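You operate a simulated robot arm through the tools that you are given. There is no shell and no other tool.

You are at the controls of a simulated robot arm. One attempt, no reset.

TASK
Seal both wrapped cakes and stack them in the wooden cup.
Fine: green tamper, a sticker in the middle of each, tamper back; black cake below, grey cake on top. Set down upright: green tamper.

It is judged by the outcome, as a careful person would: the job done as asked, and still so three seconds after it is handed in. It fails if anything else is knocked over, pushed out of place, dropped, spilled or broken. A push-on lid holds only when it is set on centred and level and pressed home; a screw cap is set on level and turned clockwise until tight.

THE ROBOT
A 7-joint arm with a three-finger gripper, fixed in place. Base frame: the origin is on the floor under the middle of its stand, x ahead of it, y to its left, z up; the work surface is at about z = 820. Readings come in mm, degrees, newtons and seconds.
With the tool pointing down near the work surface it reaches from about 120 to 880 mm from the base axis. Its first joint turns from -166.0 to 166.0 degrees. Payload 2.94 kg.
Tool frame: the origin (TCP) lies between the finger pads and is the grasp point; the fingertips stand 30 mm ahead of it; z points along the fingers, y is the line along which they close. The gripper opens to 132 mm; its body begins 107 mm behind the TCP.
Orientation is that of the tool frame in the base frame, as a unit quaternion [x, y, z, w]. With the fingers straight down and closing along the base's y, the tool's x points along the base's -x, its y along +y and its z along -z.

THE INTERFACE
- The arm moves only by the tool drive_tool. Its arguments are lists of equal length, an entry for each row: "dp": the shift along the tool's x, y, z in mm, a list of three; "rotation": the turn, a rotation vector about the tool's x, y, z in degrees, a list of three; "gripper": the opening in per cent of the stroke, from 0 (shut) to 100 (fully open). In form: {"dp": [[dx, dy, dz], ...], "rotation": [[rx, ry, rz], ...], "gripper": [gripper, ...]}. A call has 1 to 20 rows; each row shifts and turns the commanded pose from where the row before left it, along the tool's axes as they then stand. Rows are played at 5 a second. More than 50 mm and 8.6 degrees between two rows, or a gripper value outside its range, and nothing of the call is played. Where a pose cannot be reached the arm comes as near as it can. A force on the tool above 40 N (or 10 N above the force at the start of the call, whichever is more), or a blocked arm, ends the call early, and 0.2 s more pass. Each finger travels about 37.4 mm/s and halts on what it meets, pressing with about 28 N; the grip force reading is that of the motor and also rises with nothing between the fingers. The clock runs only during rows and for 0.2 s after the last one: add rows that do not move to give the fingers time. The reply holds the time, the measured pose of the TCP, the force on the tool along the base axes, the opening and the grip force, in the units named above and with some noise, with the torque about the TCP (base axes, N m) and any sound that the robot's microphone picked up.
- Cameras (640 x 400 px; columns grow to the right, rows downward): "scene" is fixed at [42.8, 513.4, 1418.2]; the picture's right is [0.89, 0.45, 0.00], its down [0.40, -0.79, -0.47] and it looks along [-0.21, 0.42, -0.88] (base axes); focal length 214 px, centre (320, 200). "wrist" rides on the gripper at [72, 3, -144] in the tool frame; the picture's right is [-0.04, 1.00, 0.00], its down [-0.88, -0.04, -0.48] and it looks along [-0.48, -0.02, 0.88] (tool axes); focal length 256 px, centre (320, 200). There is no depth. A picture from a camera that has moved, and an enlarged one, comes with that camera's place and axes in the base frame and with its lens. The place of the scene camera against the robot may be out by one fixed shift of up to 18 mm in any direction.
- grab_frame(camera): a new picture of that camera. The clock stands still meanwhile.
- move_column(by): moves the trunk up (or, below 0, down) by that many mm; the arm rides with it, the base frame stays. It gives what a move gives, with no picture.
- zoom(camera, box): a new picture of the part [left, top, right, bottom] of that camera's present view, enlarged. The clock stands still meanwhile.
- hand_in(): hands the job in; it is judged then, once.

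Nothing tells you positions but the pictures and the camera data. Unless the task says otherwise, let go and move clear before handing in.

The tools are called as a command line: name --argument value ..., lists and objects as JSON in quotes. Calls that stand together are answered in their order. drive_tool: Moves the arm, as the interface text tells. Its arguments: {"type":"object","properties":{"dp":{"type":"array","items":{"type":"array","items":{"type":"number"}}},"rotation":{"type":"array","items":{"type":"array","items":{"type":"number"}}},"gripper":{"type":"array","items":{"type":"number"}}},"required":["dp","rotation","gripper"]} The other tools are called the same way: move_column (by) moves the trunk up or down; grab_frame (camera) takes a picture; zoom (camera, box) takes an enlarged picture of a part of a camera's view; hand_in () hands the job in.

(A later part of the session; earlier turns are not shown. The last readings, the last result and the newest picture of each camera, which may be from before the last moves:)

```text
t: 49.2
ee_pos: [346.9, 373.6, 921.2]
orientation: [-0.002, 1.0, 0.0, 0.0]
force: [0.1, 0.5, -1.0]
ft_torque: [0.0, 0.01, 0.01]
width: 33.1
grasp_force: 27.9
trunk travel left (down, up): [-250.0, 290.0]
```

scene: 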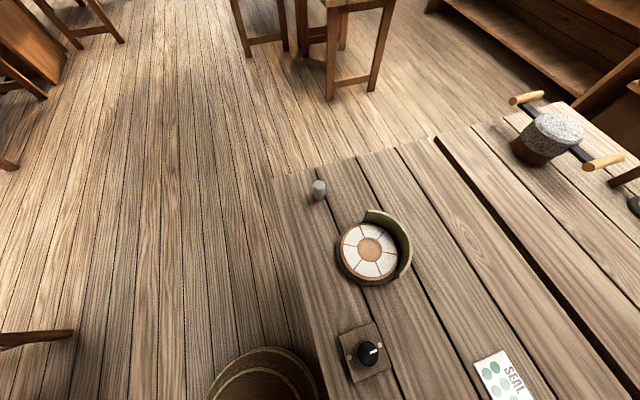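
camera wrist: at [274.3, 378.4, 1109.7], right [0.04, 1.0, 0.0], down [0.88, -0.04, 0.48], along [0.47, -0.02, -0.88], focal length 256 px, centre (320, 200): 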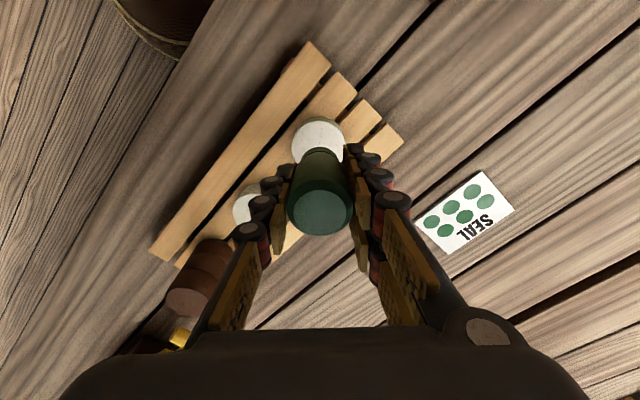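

drive_tool --dp '[[0, 0, 1], [0, 0, 0], [0, 0, 0]]' --rotation '[[0, 0, 0], [0, 0, 0], [0, 0, 0]]' --gripper '[0, 0, 0]'

drive_tool --dp '[[0, 0, 1], [0, 0, 0], [0, 0, 0]]' --rotation '[[0, 0, 0], [0, 0, 0], [0, 0, 0]]' --gripper '[0, 0, 0]'

zoom --camera "wrist" --box '[260, 90, 380, 170]'

```text
t: 50.0
ee_pos: [347.8, 373.9, 919.1]
orientation: [-0.001, 1.0, 0.0, 0.0]
force: [-0.2, 0.4, -0.8]
ft_torque: [0.02, -0.01, -0.04]
width: 33.0
grasp_force: 27.9
trunk travel left (down, up): [-250.0, 290.0]
```

```text
t: 50.8
ee_pos: [347.5, 374.5, 918.4]
orientation: [-0.001, 1.0, 0.0, 0.0]
force: [0.3, 0.2, -1.1]
ft_torque: [-0.02, 0.01, -0.02]
width: 32.9
grasp_force: 27.9
trunk travel left (down, up): [-250.0, 290.0]
```

```text
5.00 times, centred on (320, 130) of wrist
camera zoom: at [275.7, 375.6, 1062.6], right [0.04, 1.0, 0.0], down [0.88, -0.04, 0.48], along [0.48, -0.02, -0.88], focal length 1280 px, centre (320, 550)
```

zoom: 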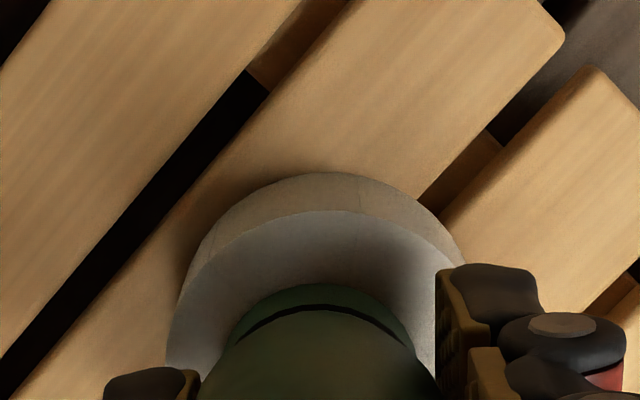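

drive_tool --dp '[[0, 0, 1], [0, 0, 0], [0, 0, 0]]' --rotation '[[0, 0, 0], [0, 0, 0], [0, 0, 0]]' --gripper '[0, 0, 0]'

drive_tool --dp '[[0, 0, 1], [0, 0, 0], [0, 0, 0]]' --rotation '[[0, 0, 0], [0, 0, 0], [0, 0, 0]]' --gripper '[0, 0, 0]'

drive_tool --dp '[[0, 0, 1], [0, 0, 0], [0, 0, 0]]' --rotation '[[0, 0, 0], [0, 0, 0], [0, 0, 0]]' --gripper '[0, 0, 0]'

```text
t: 51.6
ee_pos: [346.0, 373.6, 917.1]
orientation: [-0.001, 1.0, 0.0, 0.0]
force: [0.6, -0.1, -0.5]
ft_torque: [-0.04, 0.01, 0.0]
width: 33.1
grasp_force: 27.8
trunk travel left (down, up): [-250.0, 290.0]
```

```text
t: 52.4
ee_pos: [347.9, 372.8, 914.9]
orientation: [-0.002, 1.0, 0.0, 0.0]
force: [0.2, 0.8, -1.1]
ft_torque: [0.0, 0.04, -0.02]
width: 33.1
grasp_force: 28.2
trunk travel left (down, up): [-250.0, 290.0]
```

```text
t: 53.2
ee_pos: [347.7, 373.9, 915.5]
orientation: [0.0, 1.0, 0.001, 0.0]
force: [-0.7, -0.5, -0.9]
ft_torque: [-0.01, 0.03, 0.03]
width: 33.2
grasp_force: 27.5
trunk travel left (down, up): [-250.0, 290.0]
```

zoom --camera "wrist" --box '[260, 90, 380, 170]'

drive_tool --dp '[[0, 0, 1], [0, 0, 0], [0, 0, 0]]' --rotation '[[0, 0, 0], [0, 0, 0], [0, 0, 0]]' --gripper '[0, 0, 0]'

```text
5.00 times, centred on (320, 130) of wrist
camera zoom: at [275.3, 376.1, 1059.9], right [0.04, 1.0, 0.0], down [0.88, -0.04, 0.48], along [0.48, -0.02, -0.88], focal length 1280 px, centre (320, 550)
```

zoom: 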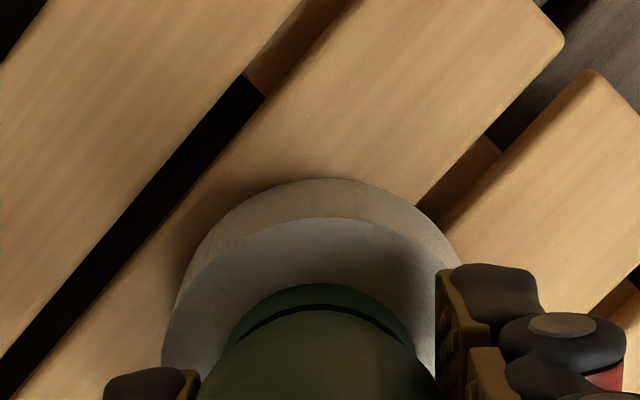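

```text
t: 54.0
ee_pos: [346.4, 373.5, 912.8]
orientation: [-0.001, 1.0, -0.001, -0.001]
force: [-0.7, 0.1, 2.1]
ft_torque: [0.04, 0.04, -0.03]
width: 32.9
grasp_force: 28.4
trunk travel left (down, up): [-250.0, 290.0]
```

First contact with the cake at 2 N. Before pressing harder, I check the centring of the foot on the cake.

zoom --camera "wrist" --box '[280, 115, 360, 175]'

zoom --camera "wrist" --box '[240, 100, 400, 260]'

```text
6.67 times, centred on (320, 145) of wrist
camera zoom: at [275.4, 375.7, 1058.8], right [0.04, 1.0, 0.0], down [0.88, -0.04, 0.48], along [0.48, -0.02, -0.88], focal length 1707 px, centre (320, 567)
```

zoom: 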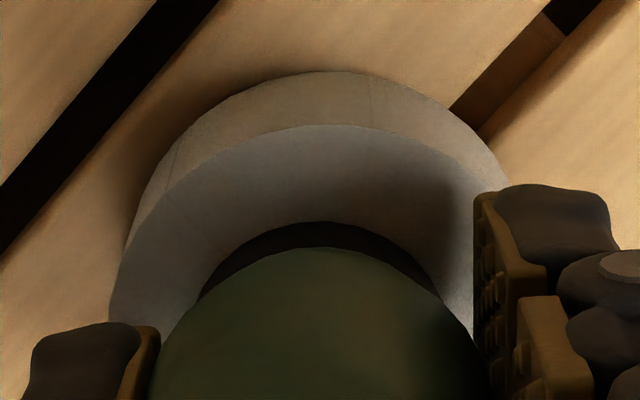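

```text
2.50 times, centred on (320, 180) of wrist
camera zoom: at [275.4, 375.7, 1058.8], right [0.04, 1.0, 0.0], down [0.88, -0.04, 0.48], along [0.48, -0.02, -0.88], focal length 640 px, centre (320, 250)
```

zoom: 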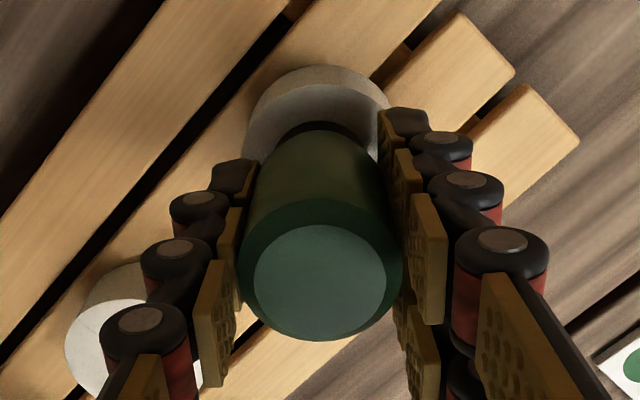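

The sticker seems to have gone over to the cake already. I'll press a little more firmly so it sticks, then lift and look.

drive_tool --dp '[[0, 0, 1], [0, 0, 0], [0, 0, 0]]' --rotation '[[0, 0, 0], [0, 0, 0], [0, 0, 0]]' --gripper '[0, 0, 0]'

drive_tool --dp '[[0, 0, -2], [0, 0, -5], [0, 0, -15], [0, 0, -20], [0, 0, -20], [0, 0, 0]]' --rotation '[[0, 0, 0], [0, 0, 0], [0, 0, 0], [0, 0, 0], [0, 0, 0], [0, 0, 0]]' --gripper '[0, 0, 0, 0, 0, 0]'

zoom --camera "wrist" --box '[260, 90, 380, 170]'

```text
t: 54.8
ee_pos: [347.4, 372.9, 913.4]
orientation: [-0.001, 1.0, 0.002, 0.001]
force: [-0.9, -0.2, 13.2]
ft_torque: [0.06, 0.02, -0.01]
width: 33.2
grasp_force: 27.8
trunk travel left (down, up): [-250.0, 290.0]
```

```text
t: 56.2
ee_pos: [347.2, 375.0, 975.1]
orientation: [0.0, 1.0, 0.0, -0.001]
force: [0.0, 0.3, -0.6]
ft_torque: [0.0, 0.0, 0.02]
width: 33.2
grasp_force: 27.8
trunk travel left (down, up): [-250.0, 290.0]
```

```text
5.00 times, centred on (320, 130) of wrist
camera zoom: at [275.8, 377.2, 1120.0], right [0.04, 1.0, 0.0], down [0.88, -0.04, 0.48], along [0.48, -0.02, -0.88], focal length 1280 px, centre (320, 550)
```

zoom: 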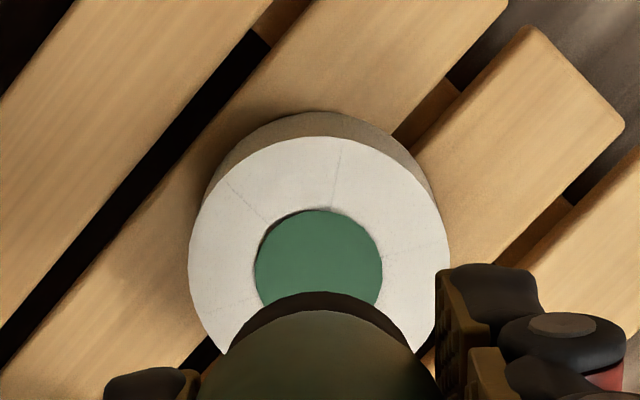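

The sticker sits centred on the black cake. Next I'll fetch a second one from another dot on the card.

drive_tool --dp '[[-15.25, 34.4, 0], [-15.25, 34.4, 0], [-15.25, 34.4, 0], [-15.25, 34.4, 0], [-15.25, 34.4, 0], [-15.25, 34.4, 0], [0, 0, 30], [0, 0, 30], [0, 0, 20], [0, 0, 0], [0, 0, 0]]' --rotation '[[0, 0, 0], [0, 0, 0], [0, 0, 0], [0, 0, 0], [0, 0, 0], [0, 0, 0], [0, 0, 0], [0, 0, 0], [0, 0, 0], [0, 0, 0], [0, 0, 0]]' --gripper '[0, 0, 0, 0, 0, 0, 0, 0, 0, 0, 0]'

zoom --camera "wrist" --box '[260, 90, 380, 170]'

grab_frame --camera "wrist"

```text
t: 58.6
ee_pos: [437.9, 579.4, 895.6]
orientation: [-0.001, 1.0, 0.001, 0.0]
force: [0.6, -0.2, -0.8]
ft_torque: [0.0, -0.02, 0.01]
width: 33.0
grasp_force: 27.5
trunk travel left (down, up): [-250.0, 290.0]
```

```text
5.00 times, centred on (320, 130) of wrist
camera zoom: at [365.8, 582.0, 1040.1], right [0.04, 1.0, 0.0], down [0.88, -0.04, 0.48], along [0.48, -0.02, -0.88], focal length 1280 px, centre (320, 550)
```

zoom: 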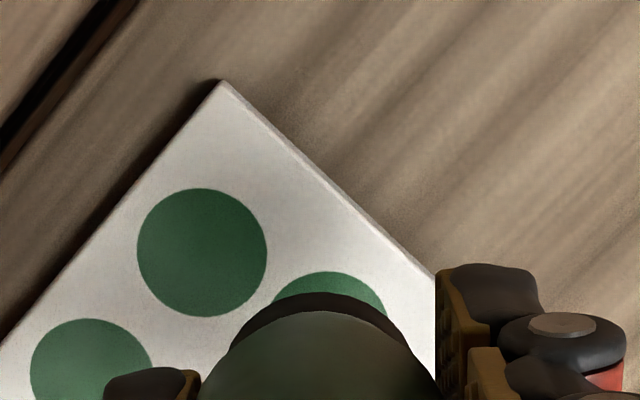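

```text
taken
camera wrist: at [365.8, 582.0, 1040.1], right [0.04, 1.0, 0.0], down [0.88, -0.04, 0.48], along [0.48, -0.02, -0.88], focal length 256 px, centre (320, 200)
```

wrist: 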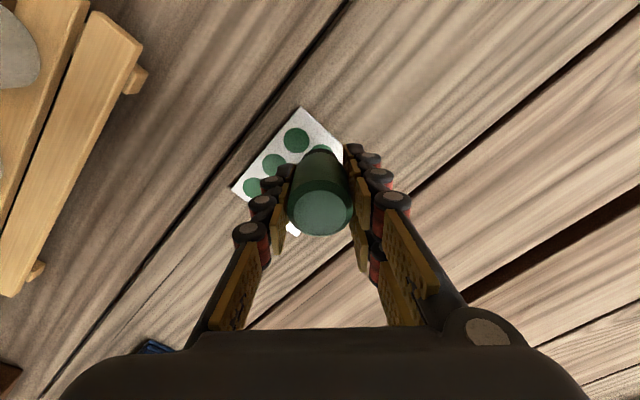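

drive_tool --dp '[[-1.6, 1.4, 0], [0, 0, 12], [0, 0, 8], [0, 0, 5], [0, 0, 1], [0, 0, 1], [0, 0, 0]]' --rotation '[[0, 0, 0], [0, 0, 0], [0, 0, 0], [0, 0, 0], [0, 0, 0], [0, 0, 0], [0, 0, 0]]' --gripper '[0, 0, 0, 0, 0, 0, 0]'

drive_tool --dp '[[0, 0, 1], [0, 0, 0], [0, 0, 0]]' --rotation '[[0, 0, 0], [0, 0, 0], [0, 0, 0]]' --gripper '[0, 0, 0]'

```text
t: 60.2
ee_pos: [439.7, 581.5, 868.3]
orientation: [0.0, 1.0, 0.0, 0.0]
force: [0.6, -0.2, -0.8]
ft_torque: [-0.01, -0.01, 0.03]
width: 33.2
grasp_force: 28.1
trunk travel left (down, up): [-250.0, 290.0]
```

```text
t: 61.0
ee_pos: [439.9, 581.6, 866.9]
orientation: [-0.002, 1.0, 0.0, 0.0]
force: [-1.3, 0.6, 3.1]
ft_torque: [0.01, 0.04, 0.02]
width: 33.1
grasp_force: 28.0
trunk travel left (down, up): [-250.0, 290.0]
```

drive_tool --dp '[[0, 0, 1], [0, 0, 0], [0, 0, 0]]' --rotation '[[0, 0, 0], [0, 0, 0], [0, 0, 0]]' --gripper '[0, 0, 0]'

drive_tool --dp '[[0, 0, -2], [0, 0, -3], [0, 0, -10], [0, 0, -25], [0, 0, -30], [0, 0, -30], [0, 0, 0]]' --rotation '[[0, 0, 0], [0, 0, 0], [0, 0, 0], [0, 0, 0], [0, 0, 0], [0, 0, 0], [0, 0, 0]]' --gripper '[0, 0, 0, 0, 0, 0, 0]'

zoom --camera "wrist" --box '[260, 90, 380, 170]'

```text
t: 61.8
ee_pos: [439.6, 581.4, 867.2]
orientation: [-0.001, 1.0, 0.001, 0.002]
force: [-3.6, 0.8, 9.0]
ft_torque: [0.01, 0.16, 0.0]
width: 32.9
grasp_force: 28.1
trunk travel left (down, up): [-250.0, 290.0]
```

```text
t: 63.4
ee_pos: [439.0, 580.0, 967.2]
orientation: [-0.001, 1.0, 0.0, 0.0]
force: [-0.5, 0.3, -0.7]
ft_torque: [0.01, -0.01, -0.01]
width: 33.0
grasp_force: 28.1
trunk travel left (down, up): [-250.0, 290.0]
```

```text
5.00 times, centred on (320, 130) of wrist
camera zoom: at [366.6, 582.6, 1112.1], right [0.04, 1.0, 0.0], down [0.88, -0.04, 0.48], along [0.47, -0.02, -0.88], focal length 1280 px, centre (320, 550)
```

zoom: 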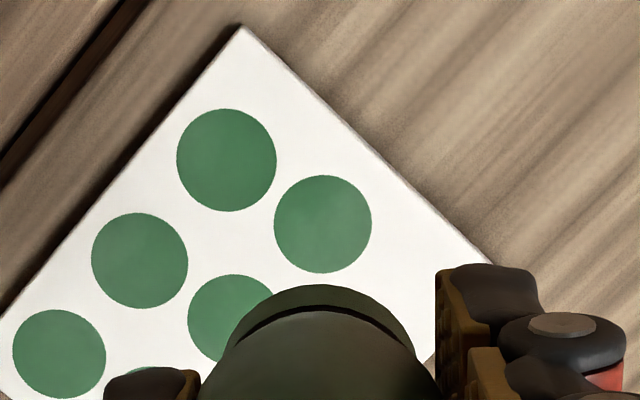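

The second sticker is on the foot. I'll carry it to the grey cake C2 near (418.7, 301.5) and check the alignment.

drive_tool --dp '[[3, -40, 0], [3, -40, 0], [3, -40, 0], [3, -40, 0], [3, -40, 0], [3, -40, 0], [2.8, -39.1, 0], [0, 0, 0], [0, 0, 0]]' --rotation '[[0, 0, 0], [0, 0, 0], [0, 0, 0], [0, 0, 0], [0, 0, 0], [0, 0, 0], [0, 0, 0], [0, 0, 0], [0, 0, 0]]' --gripper '[0, 0, 0, 0, 0, 0, 0, 0, 0]'

zoom --camera "wrist" --box '[260, 90, 380, 170]'

grab_frame --camera "wrist"

```text
t: 65.4
ee_pos: [419.1, 301.3, 966.2]
orientation: [-0.001, 1.0, 0.001, 0.0]
force: [-1.0, 0.5, -1.1]
ft_torque: [-0.03, -0.02, 0.01]
width: 33.2
grasp_force: 27.9
trunk travel left (down, up): [-250.0, 290.0]
```

```text
5.00 times, centred on (320, 130) of wrist
camera zoom: at [347.6, 303.0, 1111.2], right [0.04, 1.0, 0.0], down [0.88, -0.04, 0.48], along [0.47, -0.02, -0.88], focal length 1280 px, centre (320, 550)
```

zoom: 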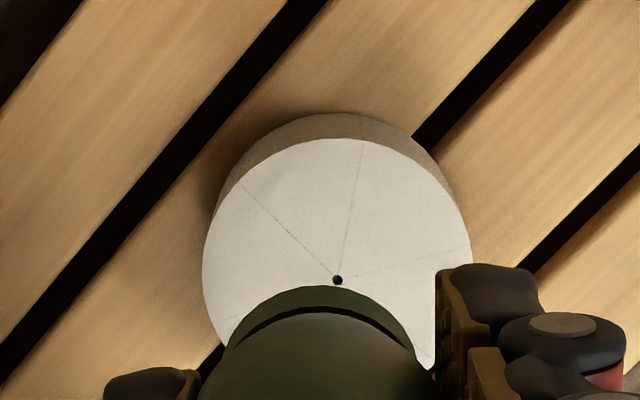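

```text
taken
camera wrist: at [347.6, 303.0, 1111.2], right [0.04, 1.0, 0.0], down [0.88, -0.04, 0.48], along [0.47, -0.02, -0.88], focal length 256 px, centre (320, 200)
```

wrist: 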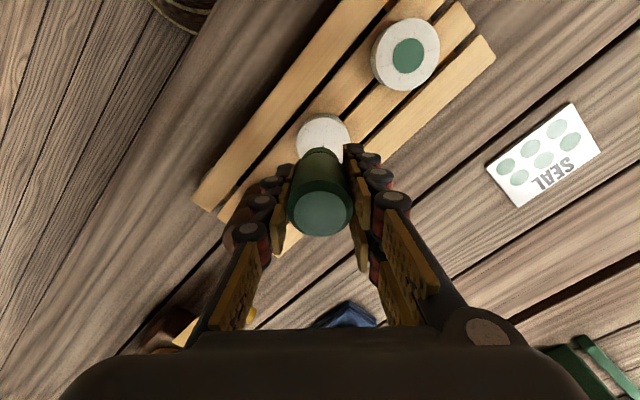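

The grey cake's centre lies about 3.4 mm farther in +y and 1 mm back from the foot. I'll correct that and lower.

drive_tool --dp '[[1.0, 3.4, 0], [0, 0, 0], [0, 0, 0]]' --rotation '[[0, 0, 0], [0, 0, 0], [0, 0, 0]]' --gripper '[0, 0, 0]'

zoom --camera "wrist" --box '[260, 90, 380, 170]'

```text
t: 66.2
ee_pos: [417.8, 304.4, 965.8]
orientation: [0.0, 1.0, -0.001, -0.001]
force: [0.7, -1.2, -1.2]
ft_torque: [-0.01, -0.01, -0.01]
width: 33.1
grasp_force: 27.9
trunk travel left (down, up): [-250.0, 290.0]
```

```text
5.00 times, centred on (320, 130) of wrist
camera zoom: at [346.4, 307.1, 1111.2], right [0.04, 1.0, 0.0], down [0.88, -0.04, 0.48], along [0.48, -0.02, -0.88], focal length 1280 px, centre (320, 550)
```

zoom: 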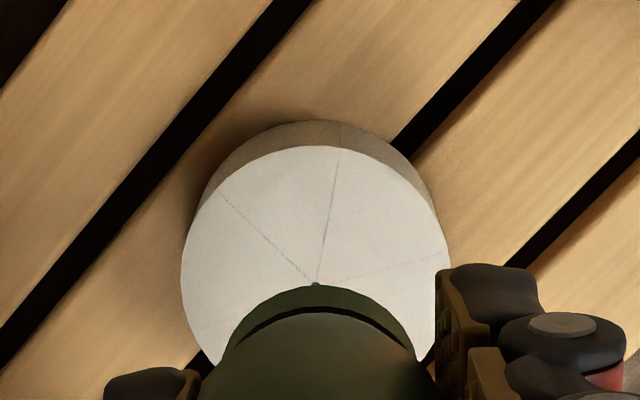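

drive_tool --dp '[[0, -0.6, 0], [0, 0, 20], [0, 0, 15], [0, 0, 10], [0, 0, 3], [0, 0, 0]]' --rotation '[[0, 0, 0], [0, 0, 0], [0, 0, 0], [0, 0, 0], [0, 0, 0], [0, 0, 0]]' --gripper '[0, 0, 0, 0, 0, 0]'

drive_tool --dp '[[0, 0, 1], [0, 0, 1], [0, 0, 0]]' --rotation '[[0, 0, 0], [0, 0, 0], [0, 0, 0]]' --gripper '[0, 0, 0]'

drive_tool --dp '[[0, 0, 1], [0, 0, 0], [0, 0, 0]]' --rotation '[[0, 0, 0], [0, 0, 0], [0, 0, 0]]' --gripper '[0, 0, 0]'

```text
t: 67.6
ee_pos: [419.2, 304.5, 917.5]
orientation: [0.0, 1.0, 0.001, -0.001]
force: [-0.6, 0.5, -1.8]
ft_torque: [0.02, 0.02, 0.01]
width: 32.8
grasp_force: 28.9
trunk travel left (down, up): [-250.0, 290.0]
```

```text
t: 68.4
ee_pos: [418.6, 304.0, 916.3]
orientation: [0.0, 1.0, 0.001, -0.001]
force: [0.1, 0.3, -0.8]
ft_torque: [0.01, -0.02, 0.01]
width: 33.3
grasp_force: 27.8
trunk travel left (down, up): [-250.0, 290.0]
```

```text
t: 69.2
ee_pos: [419.5, 303.5, 916.2]
orientation: [0.0, 1.0, 0.0, 0.001]
force: [0.1, 0.3, -0.2]
ft_torque: [0.01, 0.01, 0.02]
width: 32.9
grasp_force: 27.7
trunk travel left (down, up): [-250.0, 290.0]
```

drive_tool --dp '[[0, 0, 1], [0, 0, 0], [0, 0, 0]]' --rotation '[[0, 0, 0], [0, 0, 0], [0, 0, 0]]' --gripper '[0, 0, 0]'

drive_tool --dp '[[0, 0, 1], [0, 0, 0], [0, 0, 0]]' --rotation '[[0, 0, 0], [0, 0, 0], [0, 0, 0]]' --gripper '[0, 0, 0]'

drive_tool --dp '[[0, 0, 1], [0, 0, 0], [0, 0, 0]]' --rotation '[[0, 0, 0], [0, 0, 0], [0, 0, 0]]' --gripper '[0, 0, 0]'

```text
t: 70.0
ee_pos: [419.1, 303.2, 914.3]
orientation: [0.0, 1.0, 0.001, 0.001]
force: [-0.4, -0.6, -0.3]
ft_torque: [0.03, 0.0, 0.02]
width: 33.0
grasp_force: 27.6
trunk travel left (down, up): [-250.0, 290.0]
```

```text
t: 70.8
ee_pos: [418.4, 304.2, 914.5]
orientation: [-0.001, 1.0, 0.0, 0.001]
force: [-0.2, 0.5, 9.1]
ft_torque: [0.03, 0.0, 0.02]
width: 33.1
grasp_force: 28.1
trunk travel left (down, up): [-250.0, 290.0]
```

```text
t: 71.6
ee_pos: [418.6, 302.9, 913.3]
orientation: [0.0, 1.0, 0.001, 0.001]
force: [1.3, -0.6, 22.4]
ft_torque: [0.03, -0.01, 0.01]
width: 33.1
grasp_force: 27.7
trunk travel left (down, up): [-250.0, 290.0]
```

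Pressed at 22 N; now I lift and check the sticker.

drive_tool --dp '[[0, 0, -2], [0, 0, -5], [0, 0, -15], [0, 0, -20], [0, 0, -20], [0, 0, -20], [0, 0, 0]]' --rotation '[[0, 0, 0], [0, 0, 0], [0, 0, 0], [0, 0, 0], [0, 0, 0], [0, 0, 0], [0, 0, 0]]' --gripper '[0, 0, 0, 0, 0, 0, 0]'

zoom --camera "wrist" --box '[260, 70, 380, 150]'

grab_frame --camera "wrist"

```text
t: 73.2
ee_pos: [419.0, 305.0, 993.7]
orientation: [0.0, 1.0, 0.001, 0.0]
force: [0.8, -0.3, -0.6]
ft_torque: [-0.01, 0.0, 0.0]
width: 32.8
grasp_force: 28.2
trunk travel left (down, up): [-250.0, 290.0]
```

```text
5.00 times, centred on (320, 110) of wrist
camera zoom: at [347.7, 306.8, 1139.2], right [0.04, 1.0, 0.0], down [0.88, -0.04, 0.48], along [0.47, -0.02, -0.88], focal length 1280 px, centre (320, 650)
```

zoom: 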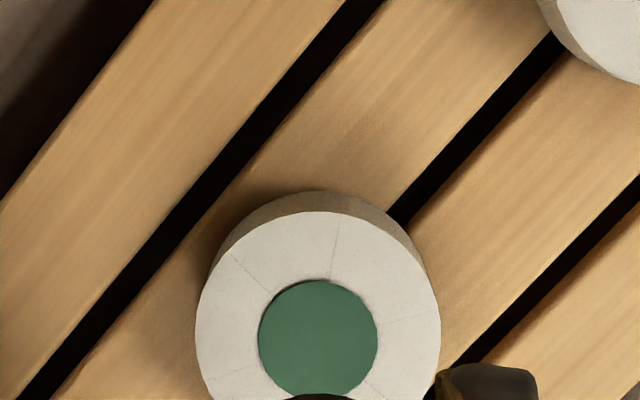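

```text
taken
camera wrist: at [347.7, 306.8, 1139.2], right [0.04, 1.0, 0.0], down [0.88, -0.04, 0.48], along [0.47, -0.02, -0.88], focal length 256 px, centre (320, 200)
```

wrist: 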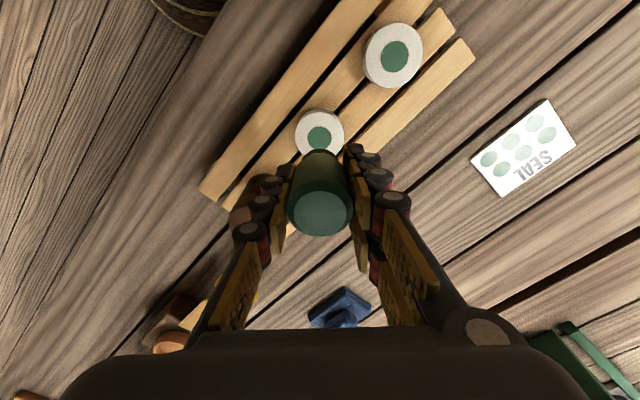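

Both stickers are centred. Next I return the green tamper to its original spot, about (326, 636).

drive_tool --dp '[[11.6, 41.5, 0], [11.6, 41.5, 0], [11.7, 41.5, 0], [11.7, 41.5, 0], [11.7, 41.5, 0], [11.7, 41.5, 0], [11.7, 41.5, 0], [11.6, 41.7, 0], [0, 0, 30], [0, 0, 30], [0, 0, 30], [0, 0, 20], [0, 0, 0], [0, 0, 0]]' --rotation '[[0, 0, 0], [0, 0, 0], [0, 0, 0], [0, 0, 0], [0, 0, 0], [0, 0, 0], [0, 0, 0], [0, 0, 0], [0, 0, 0], [0, 0, 0], [0, 0, 0], [0, 0, 0], [0, 0, 0], [0, 0, 0]]' --gripper '[0, 0, 0, 0, 0, 0, 0, 0, 0, 0, 0, 0, 0, 0]'

grab_frame --camera "scene"

grab_frame --camera "wrist"

```text
t: 76.2
ee_pos: [325.8, 636.5, 887.0]
orientation: [-0.001, 1.0, 0.001, 0.0]
force: [-0.3, 0.0, -0.3]
ft_torque: [0.03, 0.05, -0.01]
width: 33.3
grasp_force: 27.8
trunk travel left (down, up): [-250.0, 290.0]
```

```text
taken
```

scene: 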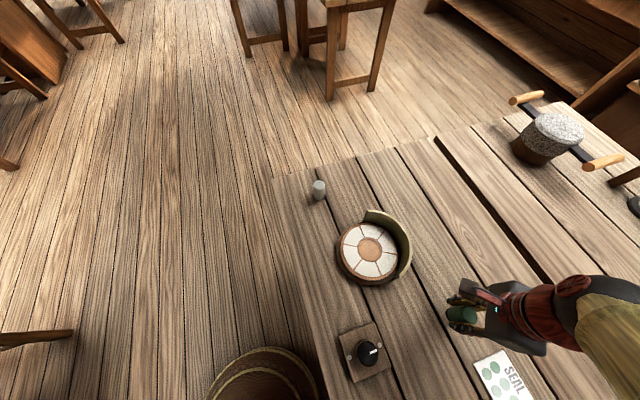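

```text
taken
camera wrist: at [253.4, 638.6, 1030.9], right [0.04, 1.0, 0.0], down [0.88, -0.04, 0.48], along [0.48, -0.02, -0.88], focal length 256 px, centre (320, 200)
```

wrist: 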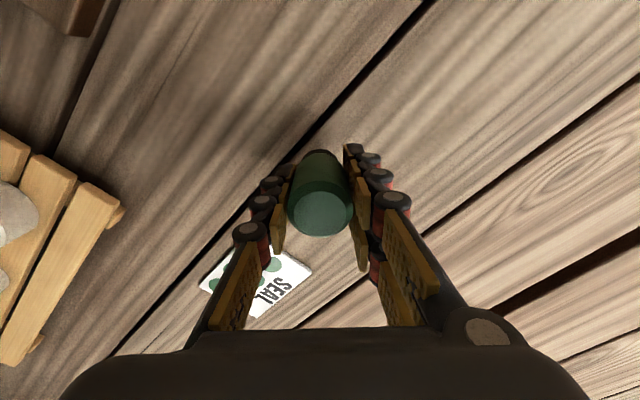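

drive_tool --dp '[[0, 0, 10], [0, 0, 7], [0, 0, 3], [0, 0, 1], [0, 0, 0]]' --rotation '[[0, 0, 0], [0, 0, 0], [0, 0, 0], [0, 0, 0], [0, 0, 0]]' --gripper '[0, 0, 0, 0, 0]'

drive_tool --dp '[[0, 0, 1], [0, 0, 0], [0, 0, 0]]' --rotation '[[0, 0, 0], [0, 0, 0], [0, 0, 0]]' --gripper '[0, 0, 0]'

drive_tool --dp '[[0, 0, 1], [0, 0, 0], [0, 0, 0]]' --rotation '[[0, 0, 0], [0, 0, 0], [0, 0, 0]]' --gripper '[0, 0, 0]'

```text
t: 77.4
ee_pos: [325.0, 636.4, 863.1]
orientation: [-0.002, 1.0, -0.001, -0.001]
force: [0.4, 0.8, -0.4]
ft_torque: [-0.01, 0.01, 0.01]
width: 33.1
grasp_force: 28.0
trunk travel left (down, up): [-250.0, 290.0]
```

```text
t: 78.2
ee_pos: [325.0, 637.0, 861.9]
orientation: [0.0, 1.0, 0.0, -0.001]
force: [-0.2, 0.7, -0.4]
ft_torque: [-0.01, 0.03, -0.02]
width: 33.2
grasp_force: 28.6
trunk travel left (down, up): [-250.0, 290.0]
```

```text
t: 79.0
ee_pos: [324.6, 636.3, 860.4]
orientation: [0.0, 1.0, 0.0, 0.0]
force: [-1.0, -0.4, 3.9]
ft_torque: [0.03, 0.02, 0.0]
width: 33.0
grasp_force: 27.9
trunk travel left (down, up): [-250.0, 290.0]
```

The tamper is standing on the table (3.9 N). I release it and lift clear straight up.

drive_tool --dp '[[0, 0, 0], [0, 0, 0], [0, 0, 0], [0, 0, 0], [0, 0, 0], [0, 0, 0], [0, 0, 0], [0, 0, 0]]' --rotation '[[0, 0, 0], [0, 0, 0], [0, 0, 0], [0, 0, 0], [0, 0, 0], [0, 0, 0], [0, 0, 0], [0, 0, 0]]' --gripper '[30, 35, 40, 50, 60, 70, 70, 70]'

drive_tool --dp '[[0, 0, -20], [0, 0, -40], [0, 0, -40], [0, 0, -40], [0, 0, 0]]' --rotation '[[0, 0, 0], [0, 0, 0], [0, 0, 0], [0, 0, 0], [0, 0, 0]]' --gripper '[70, 70, 70, 70, 70]'

grab_frame --camera "wrist"

grab_frame --camera "scene"

```text
t: 80.8
ee_pos: [324.7, 635.8, 860.7]
orientation: [0.0, 1.0, 0.001, 0.0]
force: [-0.3, 0.3, 0.0]
ft_torque: [0.07, -0.01, -0.01]
width: 92.5
grasp_force: 0.0
trunk travel left (down, up): [-250.0, 290.0]
```

```text
t: 82.0
ee_pos: [326.9, 637.3, 1001.2]
orientation: [0.001, 1.0, 0.0, 0.0]
force: [0.4, 0.6, 0.3]
ft_torque: [0.0, -0.01, 0.0]
width: 92.4
grasp_force: 0.0
trunk travel left (down, up): [-250.0, 290.0]
```

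```text
taken
camera wrist: at [255.8, 639.0, 1145.7], right [0.04, 1.0, 0.0], down [0.88, -0.04, 0.48], along [0.47, -0.02, -0.88], focal length 256 px, centre (320, 200)
```

wrist: 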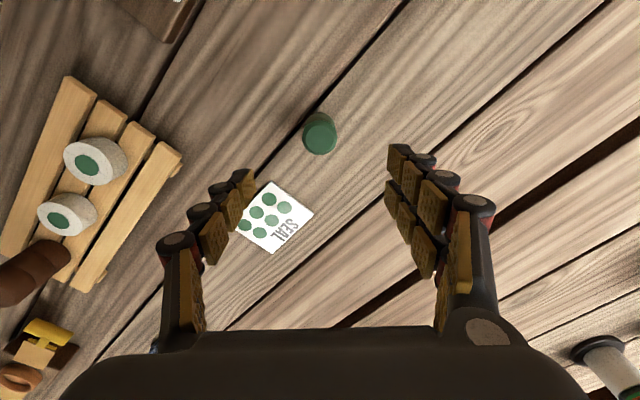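

```text
taken
```

scene: 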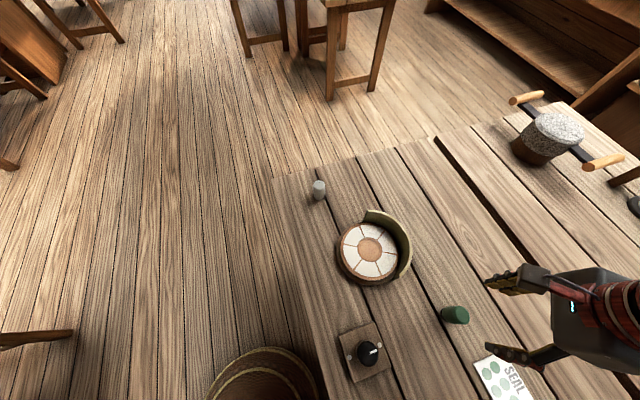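

The tamper is back at its spot, upright. Next I go and look closely at the wooden cup before moving the cakes.

drive_tool --dp '[[0, 0, -35], [0, 0, -35], [0, 0, -30], [0, -45, 0], [0, -45, 0], [0, -45, 0], [0, -45, 0], [0, -45, 0], [0, -45, 0], [0, -45, 0], [0, -45, 0], [0, -45, 0], [0, -45, 0], [0, -45, 0], [0, -45, 0], [0, -45, 0], [0, 0, 0]]' --rotation '[[0, 0, 0], [0, 0, 0], [0, 0, 0], [0, 0, 0], [0, 0, 0], [0, 0, 0], [0, 0, 0], [0, 0, 0], [0, 0, 0], [0, 0, 0], [0, 0, 0], [0, 0, 0], [0, 0, 0], [0, 0, 0], [0, 0, 0], [0, 0, 0], [0, 0, 0]]' --gripper '[70, 70, 70, 70, 70, 70, 70, 70, 70, 70, 70, 70, 70, 70, 70, 70, 70]'

drive_tool --dp '[[-45, 0, 0], [-45, 0, 0], [-45, 0, 0], [-45, 0, 0], [-45, 0, 0], [-45, 0, 0], [-45, 0, 0], [-45, 0, 0], [0, 0, 25], [0, 0, 25], [0, 0, 0]]' --rotation '[[0, 0, 0], [0, 0, 0], [0, 0, 0], [0, 0, 0], [0, 0, 0], [0, 0, 0], [0, 0, 0], [0, 0, 0], [0, 0, 0], [0, 0, 0], [0, 0, 0]]' --gripper '[70, 70, 70, 70, 70, 70, 70, 70, 70, 70, 70]'

grab_frame --camera "wrist"

```text
t: 85.6
ee_pos: [324.6, 49.7, 1101.6]
orientation: [0.0, 1.0, 0.0, 0.0]
force: [0.6, -0.3, -0.2]
ft_torque: [0.02, 0.05, 0.01]
width: 92.4
grasp_force: 0.1
trunk travel left (down, up): [-250.0, 290.0]
```

```text
t: 88.0
ee_pos: [686.0, 52.1, 1048.4]
orientation: [0.0, 1.0, 0.001, 0.0]
force: [-0.4, 0.4, 0.6]
ft_torque: [0.03, 0.02, 0.0]
width: 92.3
grasp_force: 0.1
trunk travel left (down, up): [-250.0, 290.0]
```

```text
taken
camera wrist: at [614.1, 54.1, 1194.0], right [0.04, 1.0, 0.0], down [0.88, -0.04, 0.48], along [0.48, -0.02, -0.88], focal length 256 px, centre (320, 200)
```

wrist: 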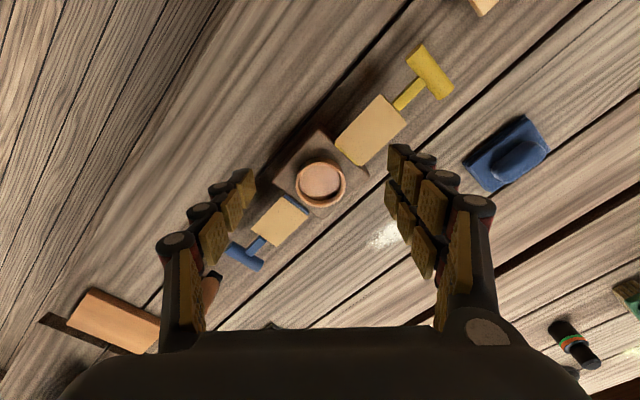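

zoom --camera "wrist" --box '[210, 80, 450, 260]'

zoom --camera "wrist" --box '[280, 145, 360, 225]'

zoom --camera "wrist" --box '[320, 30, 470, 180]'

zoom --camera "wrist" --box '[440, 100, 640, 380]'

```text
2.22 times, centred on (330, 170) of wrist
camera zoom: at [614.1, 54.1, 1194.0], right [0.04, 1.0, 0.0], down [0.88, -0.04, 0.48], along [0.48, -0.02, -0.88], focal length 569 px, centre (298, 267)
```

zoom: 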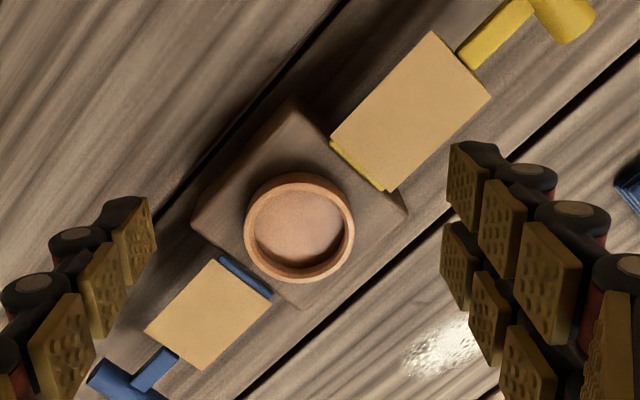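

```text
5.00 times, centred on (320, 185) of wrist
camera zoom: at [614.1, 54.1, 1194.0], right [0.04, 1.0, 0.0], down [0.88, -0.04, 0.48], along [0.48, -0.02, -0.88], focal length 1280 px, centre (320, 275)
```

zoom: 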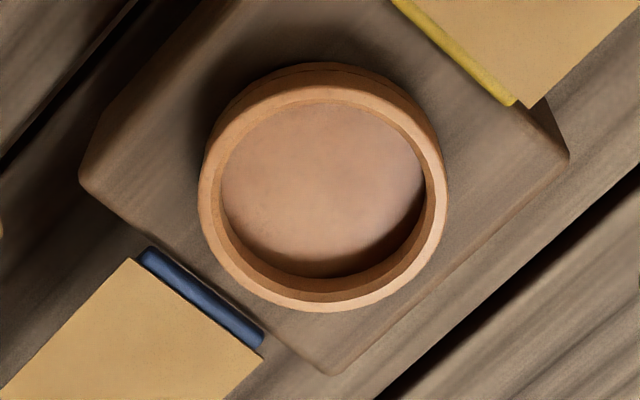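

```text
2.67 times, centred on (395, 105) of wrist
camera zoom: at [614.1, 54.1, 1194.0], right [0.04, 1.0, 0.0], down [0.88, -0.04, 0.48], along [0.48, -0.02, -0.88], focal length 683 px, centre (120, 453)
```

zoom: 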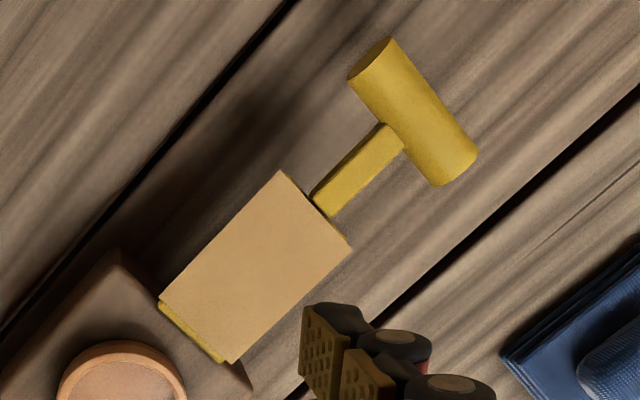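

```text
1.43 times, centred on (540, 240) of wrist
camera zoom: at [614.1, 54.1, 1194.0], right [0.04, 1.0, 0.0], down [0.88, -0.04, 0.48], along [0.48, -0.02, -0.88], focal length 366 px, centre (6, 143)
```

zoom: 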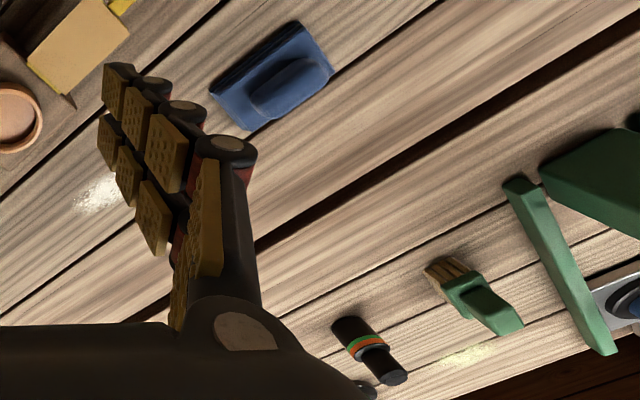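

zoom --camera "wrist" --box '[292, 157, 350, 215]'

drive_tool --dp '[[-30, 0, 0], [-30, 0, 0], [0, 0, 0], [0, 0, 0], [0, 0, 0], [0, 0, 0], [0, 0, 0]]' --rotation '[[0, 0, 0], [0, 0, 0], [0, 7.2, 0], [0, 7.2, 0], [0, 7.2, 0], [0, 7.2, 0], [0, 0, 0]]' --gripper '[70, 70, 70, 70, 70, 70, 70]'

grab_frame --camera "wrist"

zoom --camera "wrist" --box '[260, 130, 380, 250]'

```text
6.90 times, centred on (321, 186) of wrist
camera zoom: at [614.1, 54.1, 1194.0], right [0.04, 1.0, 0.0], down [0.88, -0.04, 0.48], along [0.48, -0.02, -0.88], focal length 1765 px, centre (313, 297)
```

zoom: 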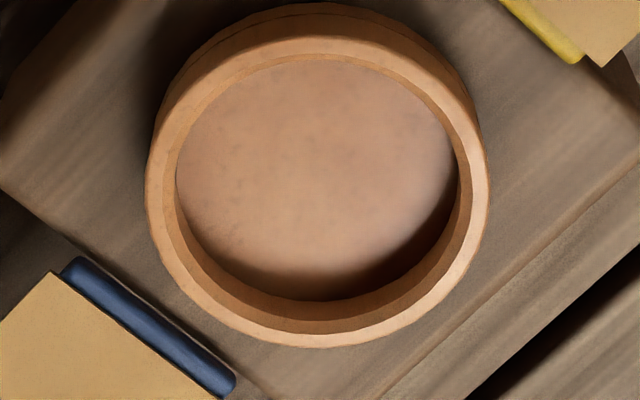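

```text
t: 89.6
ee_pos: [745.7, 51.7, 1051.7]
orientation: [0.0, 0.968, 0.0, -0.249]
force: [0.0, 0.1, 0.4]
ft_torque: [0.02, 0.02, 0.0]
width: 92.5
grasp_force: 0.0
trunk travel left (down, up): [-250.0, 290.0]
```

```text
taken
camera wrist: at [752.0, 53.9, 1213.5], right [0.04, 1.0, -0.02], down [1.0, -0.04, -0.01], along [-0.01, -0.02, -1.0], focal length 256 px, centre (320, 200)
```

wrist: 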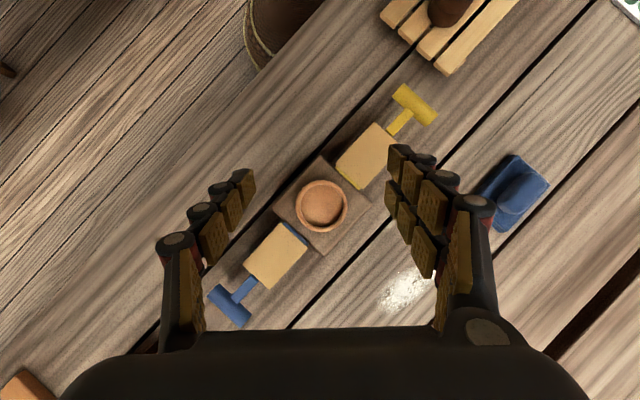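

```text
3.33 times, centred on (320, 190) of wrist
camera zoom: at [752.0, 53.9, 1213.5], right [0.04, 1.0, -0.02], down [1.0, -0.04, -0.01], along [-0.01, -0.02, -1.0], focal length 853 px, centre (320, 233)
```

zoom: 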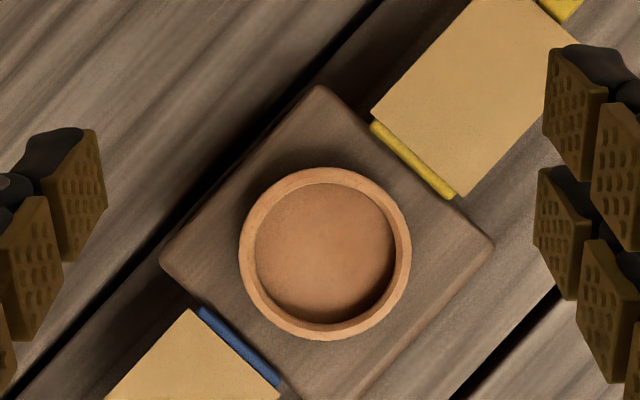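

zoom --camera "wrist" --box '[294, 179, 350, 233]'

drive_tool --dp '[[-14, 0, 25], [-14, 0, 25], [-14, 0, 25], [0, 0, 0]]' --rotation '[[0, 0, 0], [0, 0, 0], [0, 0, 0], [0, 0, 0]]' --gripper '[70, 70, 70, 70]'

zoom --camera "wrist" --box '[280, 165, 364, 240]'

```text
7.41 times, centred on (322, 206) of wrist
camera zoom: at [752.0, 53.9, 1213.5], right [0.04, 1.0, -0.02], down [1.0, -0.04, -0.01], along [-0.01, -0.02, -1.0], focal length 1896 px, centre (305, 156)
```

zoom: 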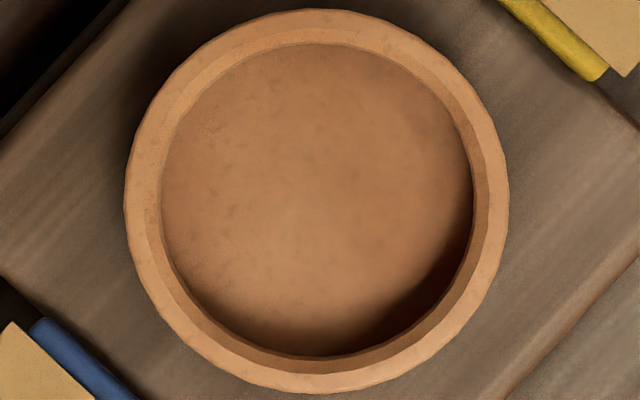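

```text
t: 90.6
ee_pos: [745.3, 52.8, 964.9]
orientation: [-0.001, 0.969, 0.0, -0.249]
force: [-0.3, -0.7, 0.1]
ft_torque: [-0.02, 0.03, -0.01]
width: 92.6
grasp_force: 0.1
trunk travel left (down, up): [-250.0, 290.0]
```

```text
5.33 times, centred on (322, 202) of wrist
camera zoom: at [752.4, 54.7, 1126.6], right [0.04, 1.0, -0.02], down [1.0, -0.04, -0.01], along [-0.01, -0.02, -1.0], focal length 1365 px, centre (309, 187)
```

zoom: 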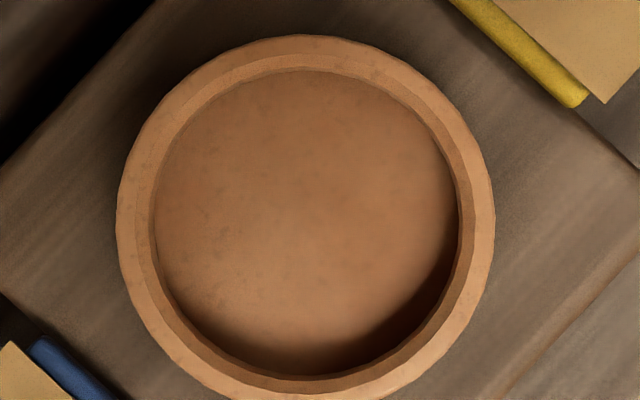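

The cup's rim is at about (757, 49, 890): outside 66 mm, inside about 54 mm with a chamfered mouth, against a 51.5 mm cake. I'll turn the gripper 45° so its fingers clear the paddles and the neighbours on the rack, and go to the black cake.

drive_tool --dp '[[14, 0, -25], [14, 0, -25], [14, 0, -25], [0, 0, 0], [0, 0, 0], [0, 0, 0], [0, 0, 0], [0, 0, 0], [0, 0, 0], [0, 0, 0], [0, 0, 0], [0, 0, 0], [0, 0, 0], [0, 0, 0]]' --rotation '[[0, 0, 0], [0, 0, 0], [0, 0, 0], [0, -7.2, 0], [0, -7.2, 0], [0, -7.2, 0], [0, -7.2, 0], [0, 0, 7.5], [0, 0, 7.5], [0, 0, 7.5], [0, 0, 7.5], [0, 0, 7.5], [0, 0, 7.5], [0, 0, 0]]' --gripper '[70, 70, 70, 70, 70, 70, 70, 70, 70, 70, 70, 70, 70, 70]'

grab_frame --camera "wrist"

```text
t: 93.6
ee_pos: [746.0, 52.0, 1051.0]
orientation: [0.382, 0.924, 0.0, 0.0]
force: [0.0, -0.7, 0.0]
ft_torque: [0.0, 0.0, -0.01]
width: 92.3
grasp_force: 0.0
trunk travel left (down, up): [-250.0, 290.0]
```

```text
taken
camera wrist: at [697.6, 104.1, 1196.0], right [0.74, 0.68, 0.0], down [0.59, -0.65, 0.48], along [0.32, -0.35, -0.88], focal length 256 px, centre (320, 200)
```

wrist: 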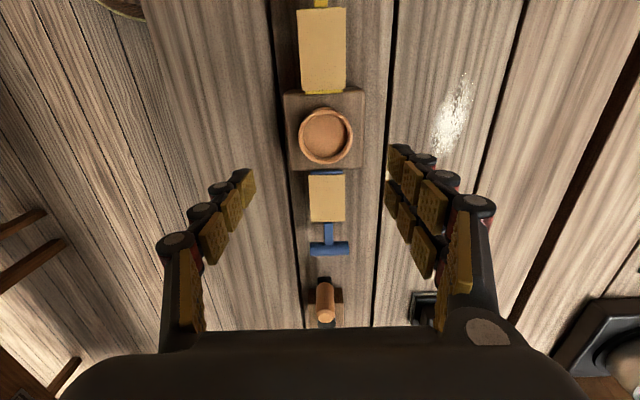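

drive_tool --dp '[[42.4, -4.5, 0], [42.4, -4.5, 0], [42.4, -4.5, 0], [42.4, -4.5, 0], [42.4, -4.5, 0], [42.4, -4.5, 0], [42.4, -4.5, 0], [42.4, -4.5, 0], [42.4, -4.5, 0], [42.4, -4.5, 0], [42.4, -4.5, 0], [42.6, -4.7, 0], [0, 0, 30], [0, 0, 30], [0, 0, 0], [0, 0, 0]]' --rotation '[[0, 0, 0], [0, 0, 0], [0, 0, 0], [0, 0, 0], [0, 0, 0], [0, 0, 0], [0, 0, 0], [0, 0, 0], [0, 0, 0], [0, 0, 0], [0, 0, 0], [0, 0, 0], [0, 0, 0], [0, 0, 0], [0, 0, 0], [0, 0, 0]]' --gripper '[70, 70, 70, 70, 70, 70, 70, 70, 70, 70, 70, 70, 70, 70, 70, 70]'

grab_frame --camera "wrist"

zoom --camera "wrist" --box '[260, 110, 380, 190]'

```text
t: 97.0
ee_pos: [347.9, 373.3, 993.4]
orientation: [0.382, 0.924, 0.0, 0.0]
force: [-0.4, -0.6, -0.4]
ft_torque: [-0.01, 0.03, 0.04]
width: 92.2
grasp_force: 0.0
trunk travel left (down, up): [-250.0, 290.0]
```

```text
taken
camera wrist: at [298.9, 425.8, 1137.7], right [0.74, 0.68, 0.0], down [0.6, -0.65, 0.48], along [0.32, -0.35, -0.88], focal length 256 px, centre (320, 200)
```

wrist: 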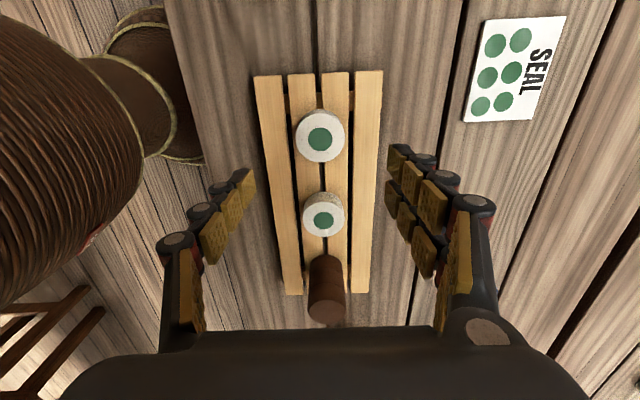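

```text
5.00 times, centred on (320, 150) of wrist
camera zoom: at [298.9, 425.8, 1137.7], right [0.74, 0.68, 0.0], down [0.6, -0.65, 0.48], along [0.32, -0.35, -0.88], focal length 1280 px, centre (320, 450)
```

zoom: 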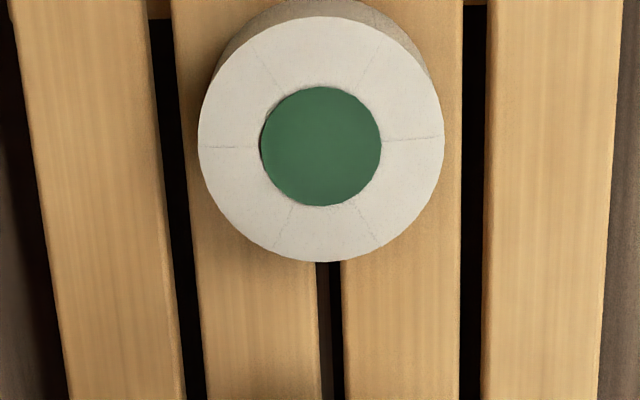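

Everything lines up: the TCP is right over the black cake. I'll descend so that the fingertips overlap the cake's top 13 mm, then check.

drive_tool --dp '[[0, 0, 30], [0, 0, 30], [0, 0, 25], [0, 0, 15], [0, 0, 4], [0, 0, 0], [0, 0, 0]]' --rotation '[[0, 0, 0], [0, 0, 0], [0, 0, 0], [0, 0, 0], [0, 0, 0], [0, 0, 0], [0, 0, 0]]' --gripper '[70, 70, 70, 70, 70, 70, 70]'

grab_frame --camera "wrist"

zoom --camera "wrist" --box '[220, 120, 420, 260]'

```text
t: 98.6
ee_pos: [346.8, 373.2, 888.4]
orientation: [0.382, 0.924, 0.0, 0.001]
force: [-0.2, 0.4, 0.8]
ft_torque: [0.02, 0.01, -0.01]
width: 92.3
grasp_force: 0.0
trunk travel left (down, up): [-250.0, 290.0]
```

```text
taken
camera wrist: at [298.7, 425.3, 1032.2], right [0.74, 0.68, 0.0], down [0.6, -0.65, 0.48], along [0.32, -0.35, -0.88], focal length 256 px, centre (320, 200)
```

wrist: 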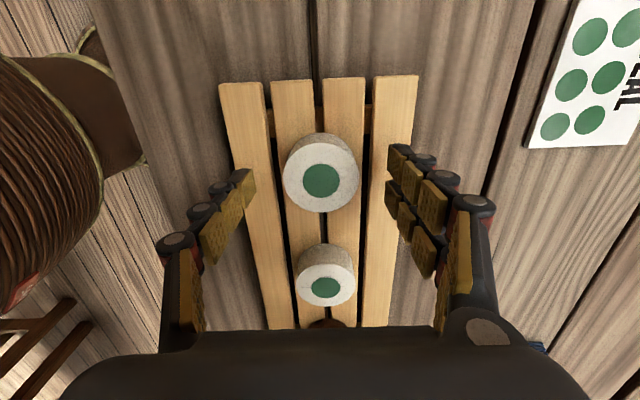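

```text
2.86 times, centred on (320, 190) of wrist
camera zoom: at [298.7, 425.3, 1032.2], right [0.74, 0.68, 0.0], down [0.6, -0.65, 0.48], along [0.32, -0.35, -0.88], focal length 731 px, centre (320, 229)
```

zoom: 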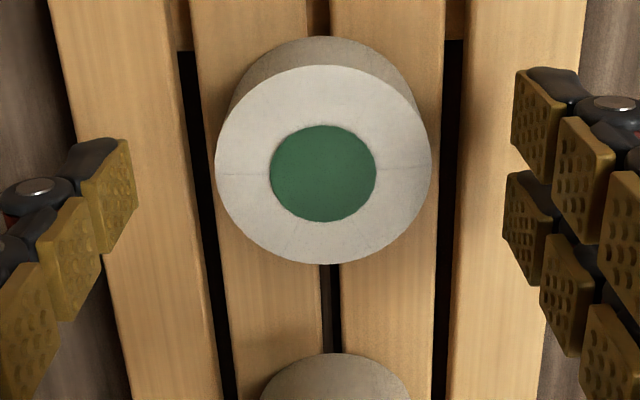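

drive_tool --dp '[[0, 0, 0], [0, 0, 0], [0, 0, 0], [0, 0, 0], [0, 0, 0], [0, 0, 0], [0, 0, 0], [0, 0, 0]]' --rotation '[[0, 0, 0], [0, 0, 0], [0, 0, 0], [0, 0, 0], [0, 0, 0], [0, 0, 0], [0, 0, 0], [0, 0, 0]]' --gripper '[55, 45, 35, 20, 0, 0, 0, 0]'

zoom --camera "wrist" --box '[220, 120, 420, 260]'

```text
t: 100.4
ee_pos: [346.8, 373.4, 887.5]
orientation: [0.382, 0.924, 0.0, 0.0]
force: [-0.6, -0.8, 0.8]
ft_torque: [0.06, 0.01, 0.0]
width: 47.0
grasp_force: 27.8
trunk travel left (down, up): [-250.0, 290.0]
```

```text
2.86 times, centred on (320, 190) of wrist
camera zoom: at [298.7, 425.3, 1032.3], right [0.74, 0.68, 0.0], down [0.6, -0.65, 0.48], along [0.32, -0.35, -0.88], focal length 731 px, centre (320, 229)
```

zoom: 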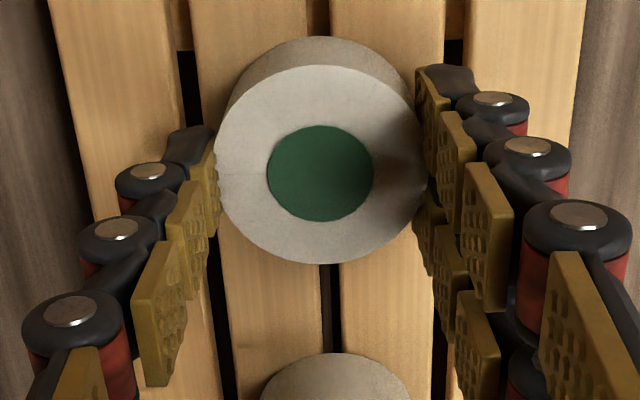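

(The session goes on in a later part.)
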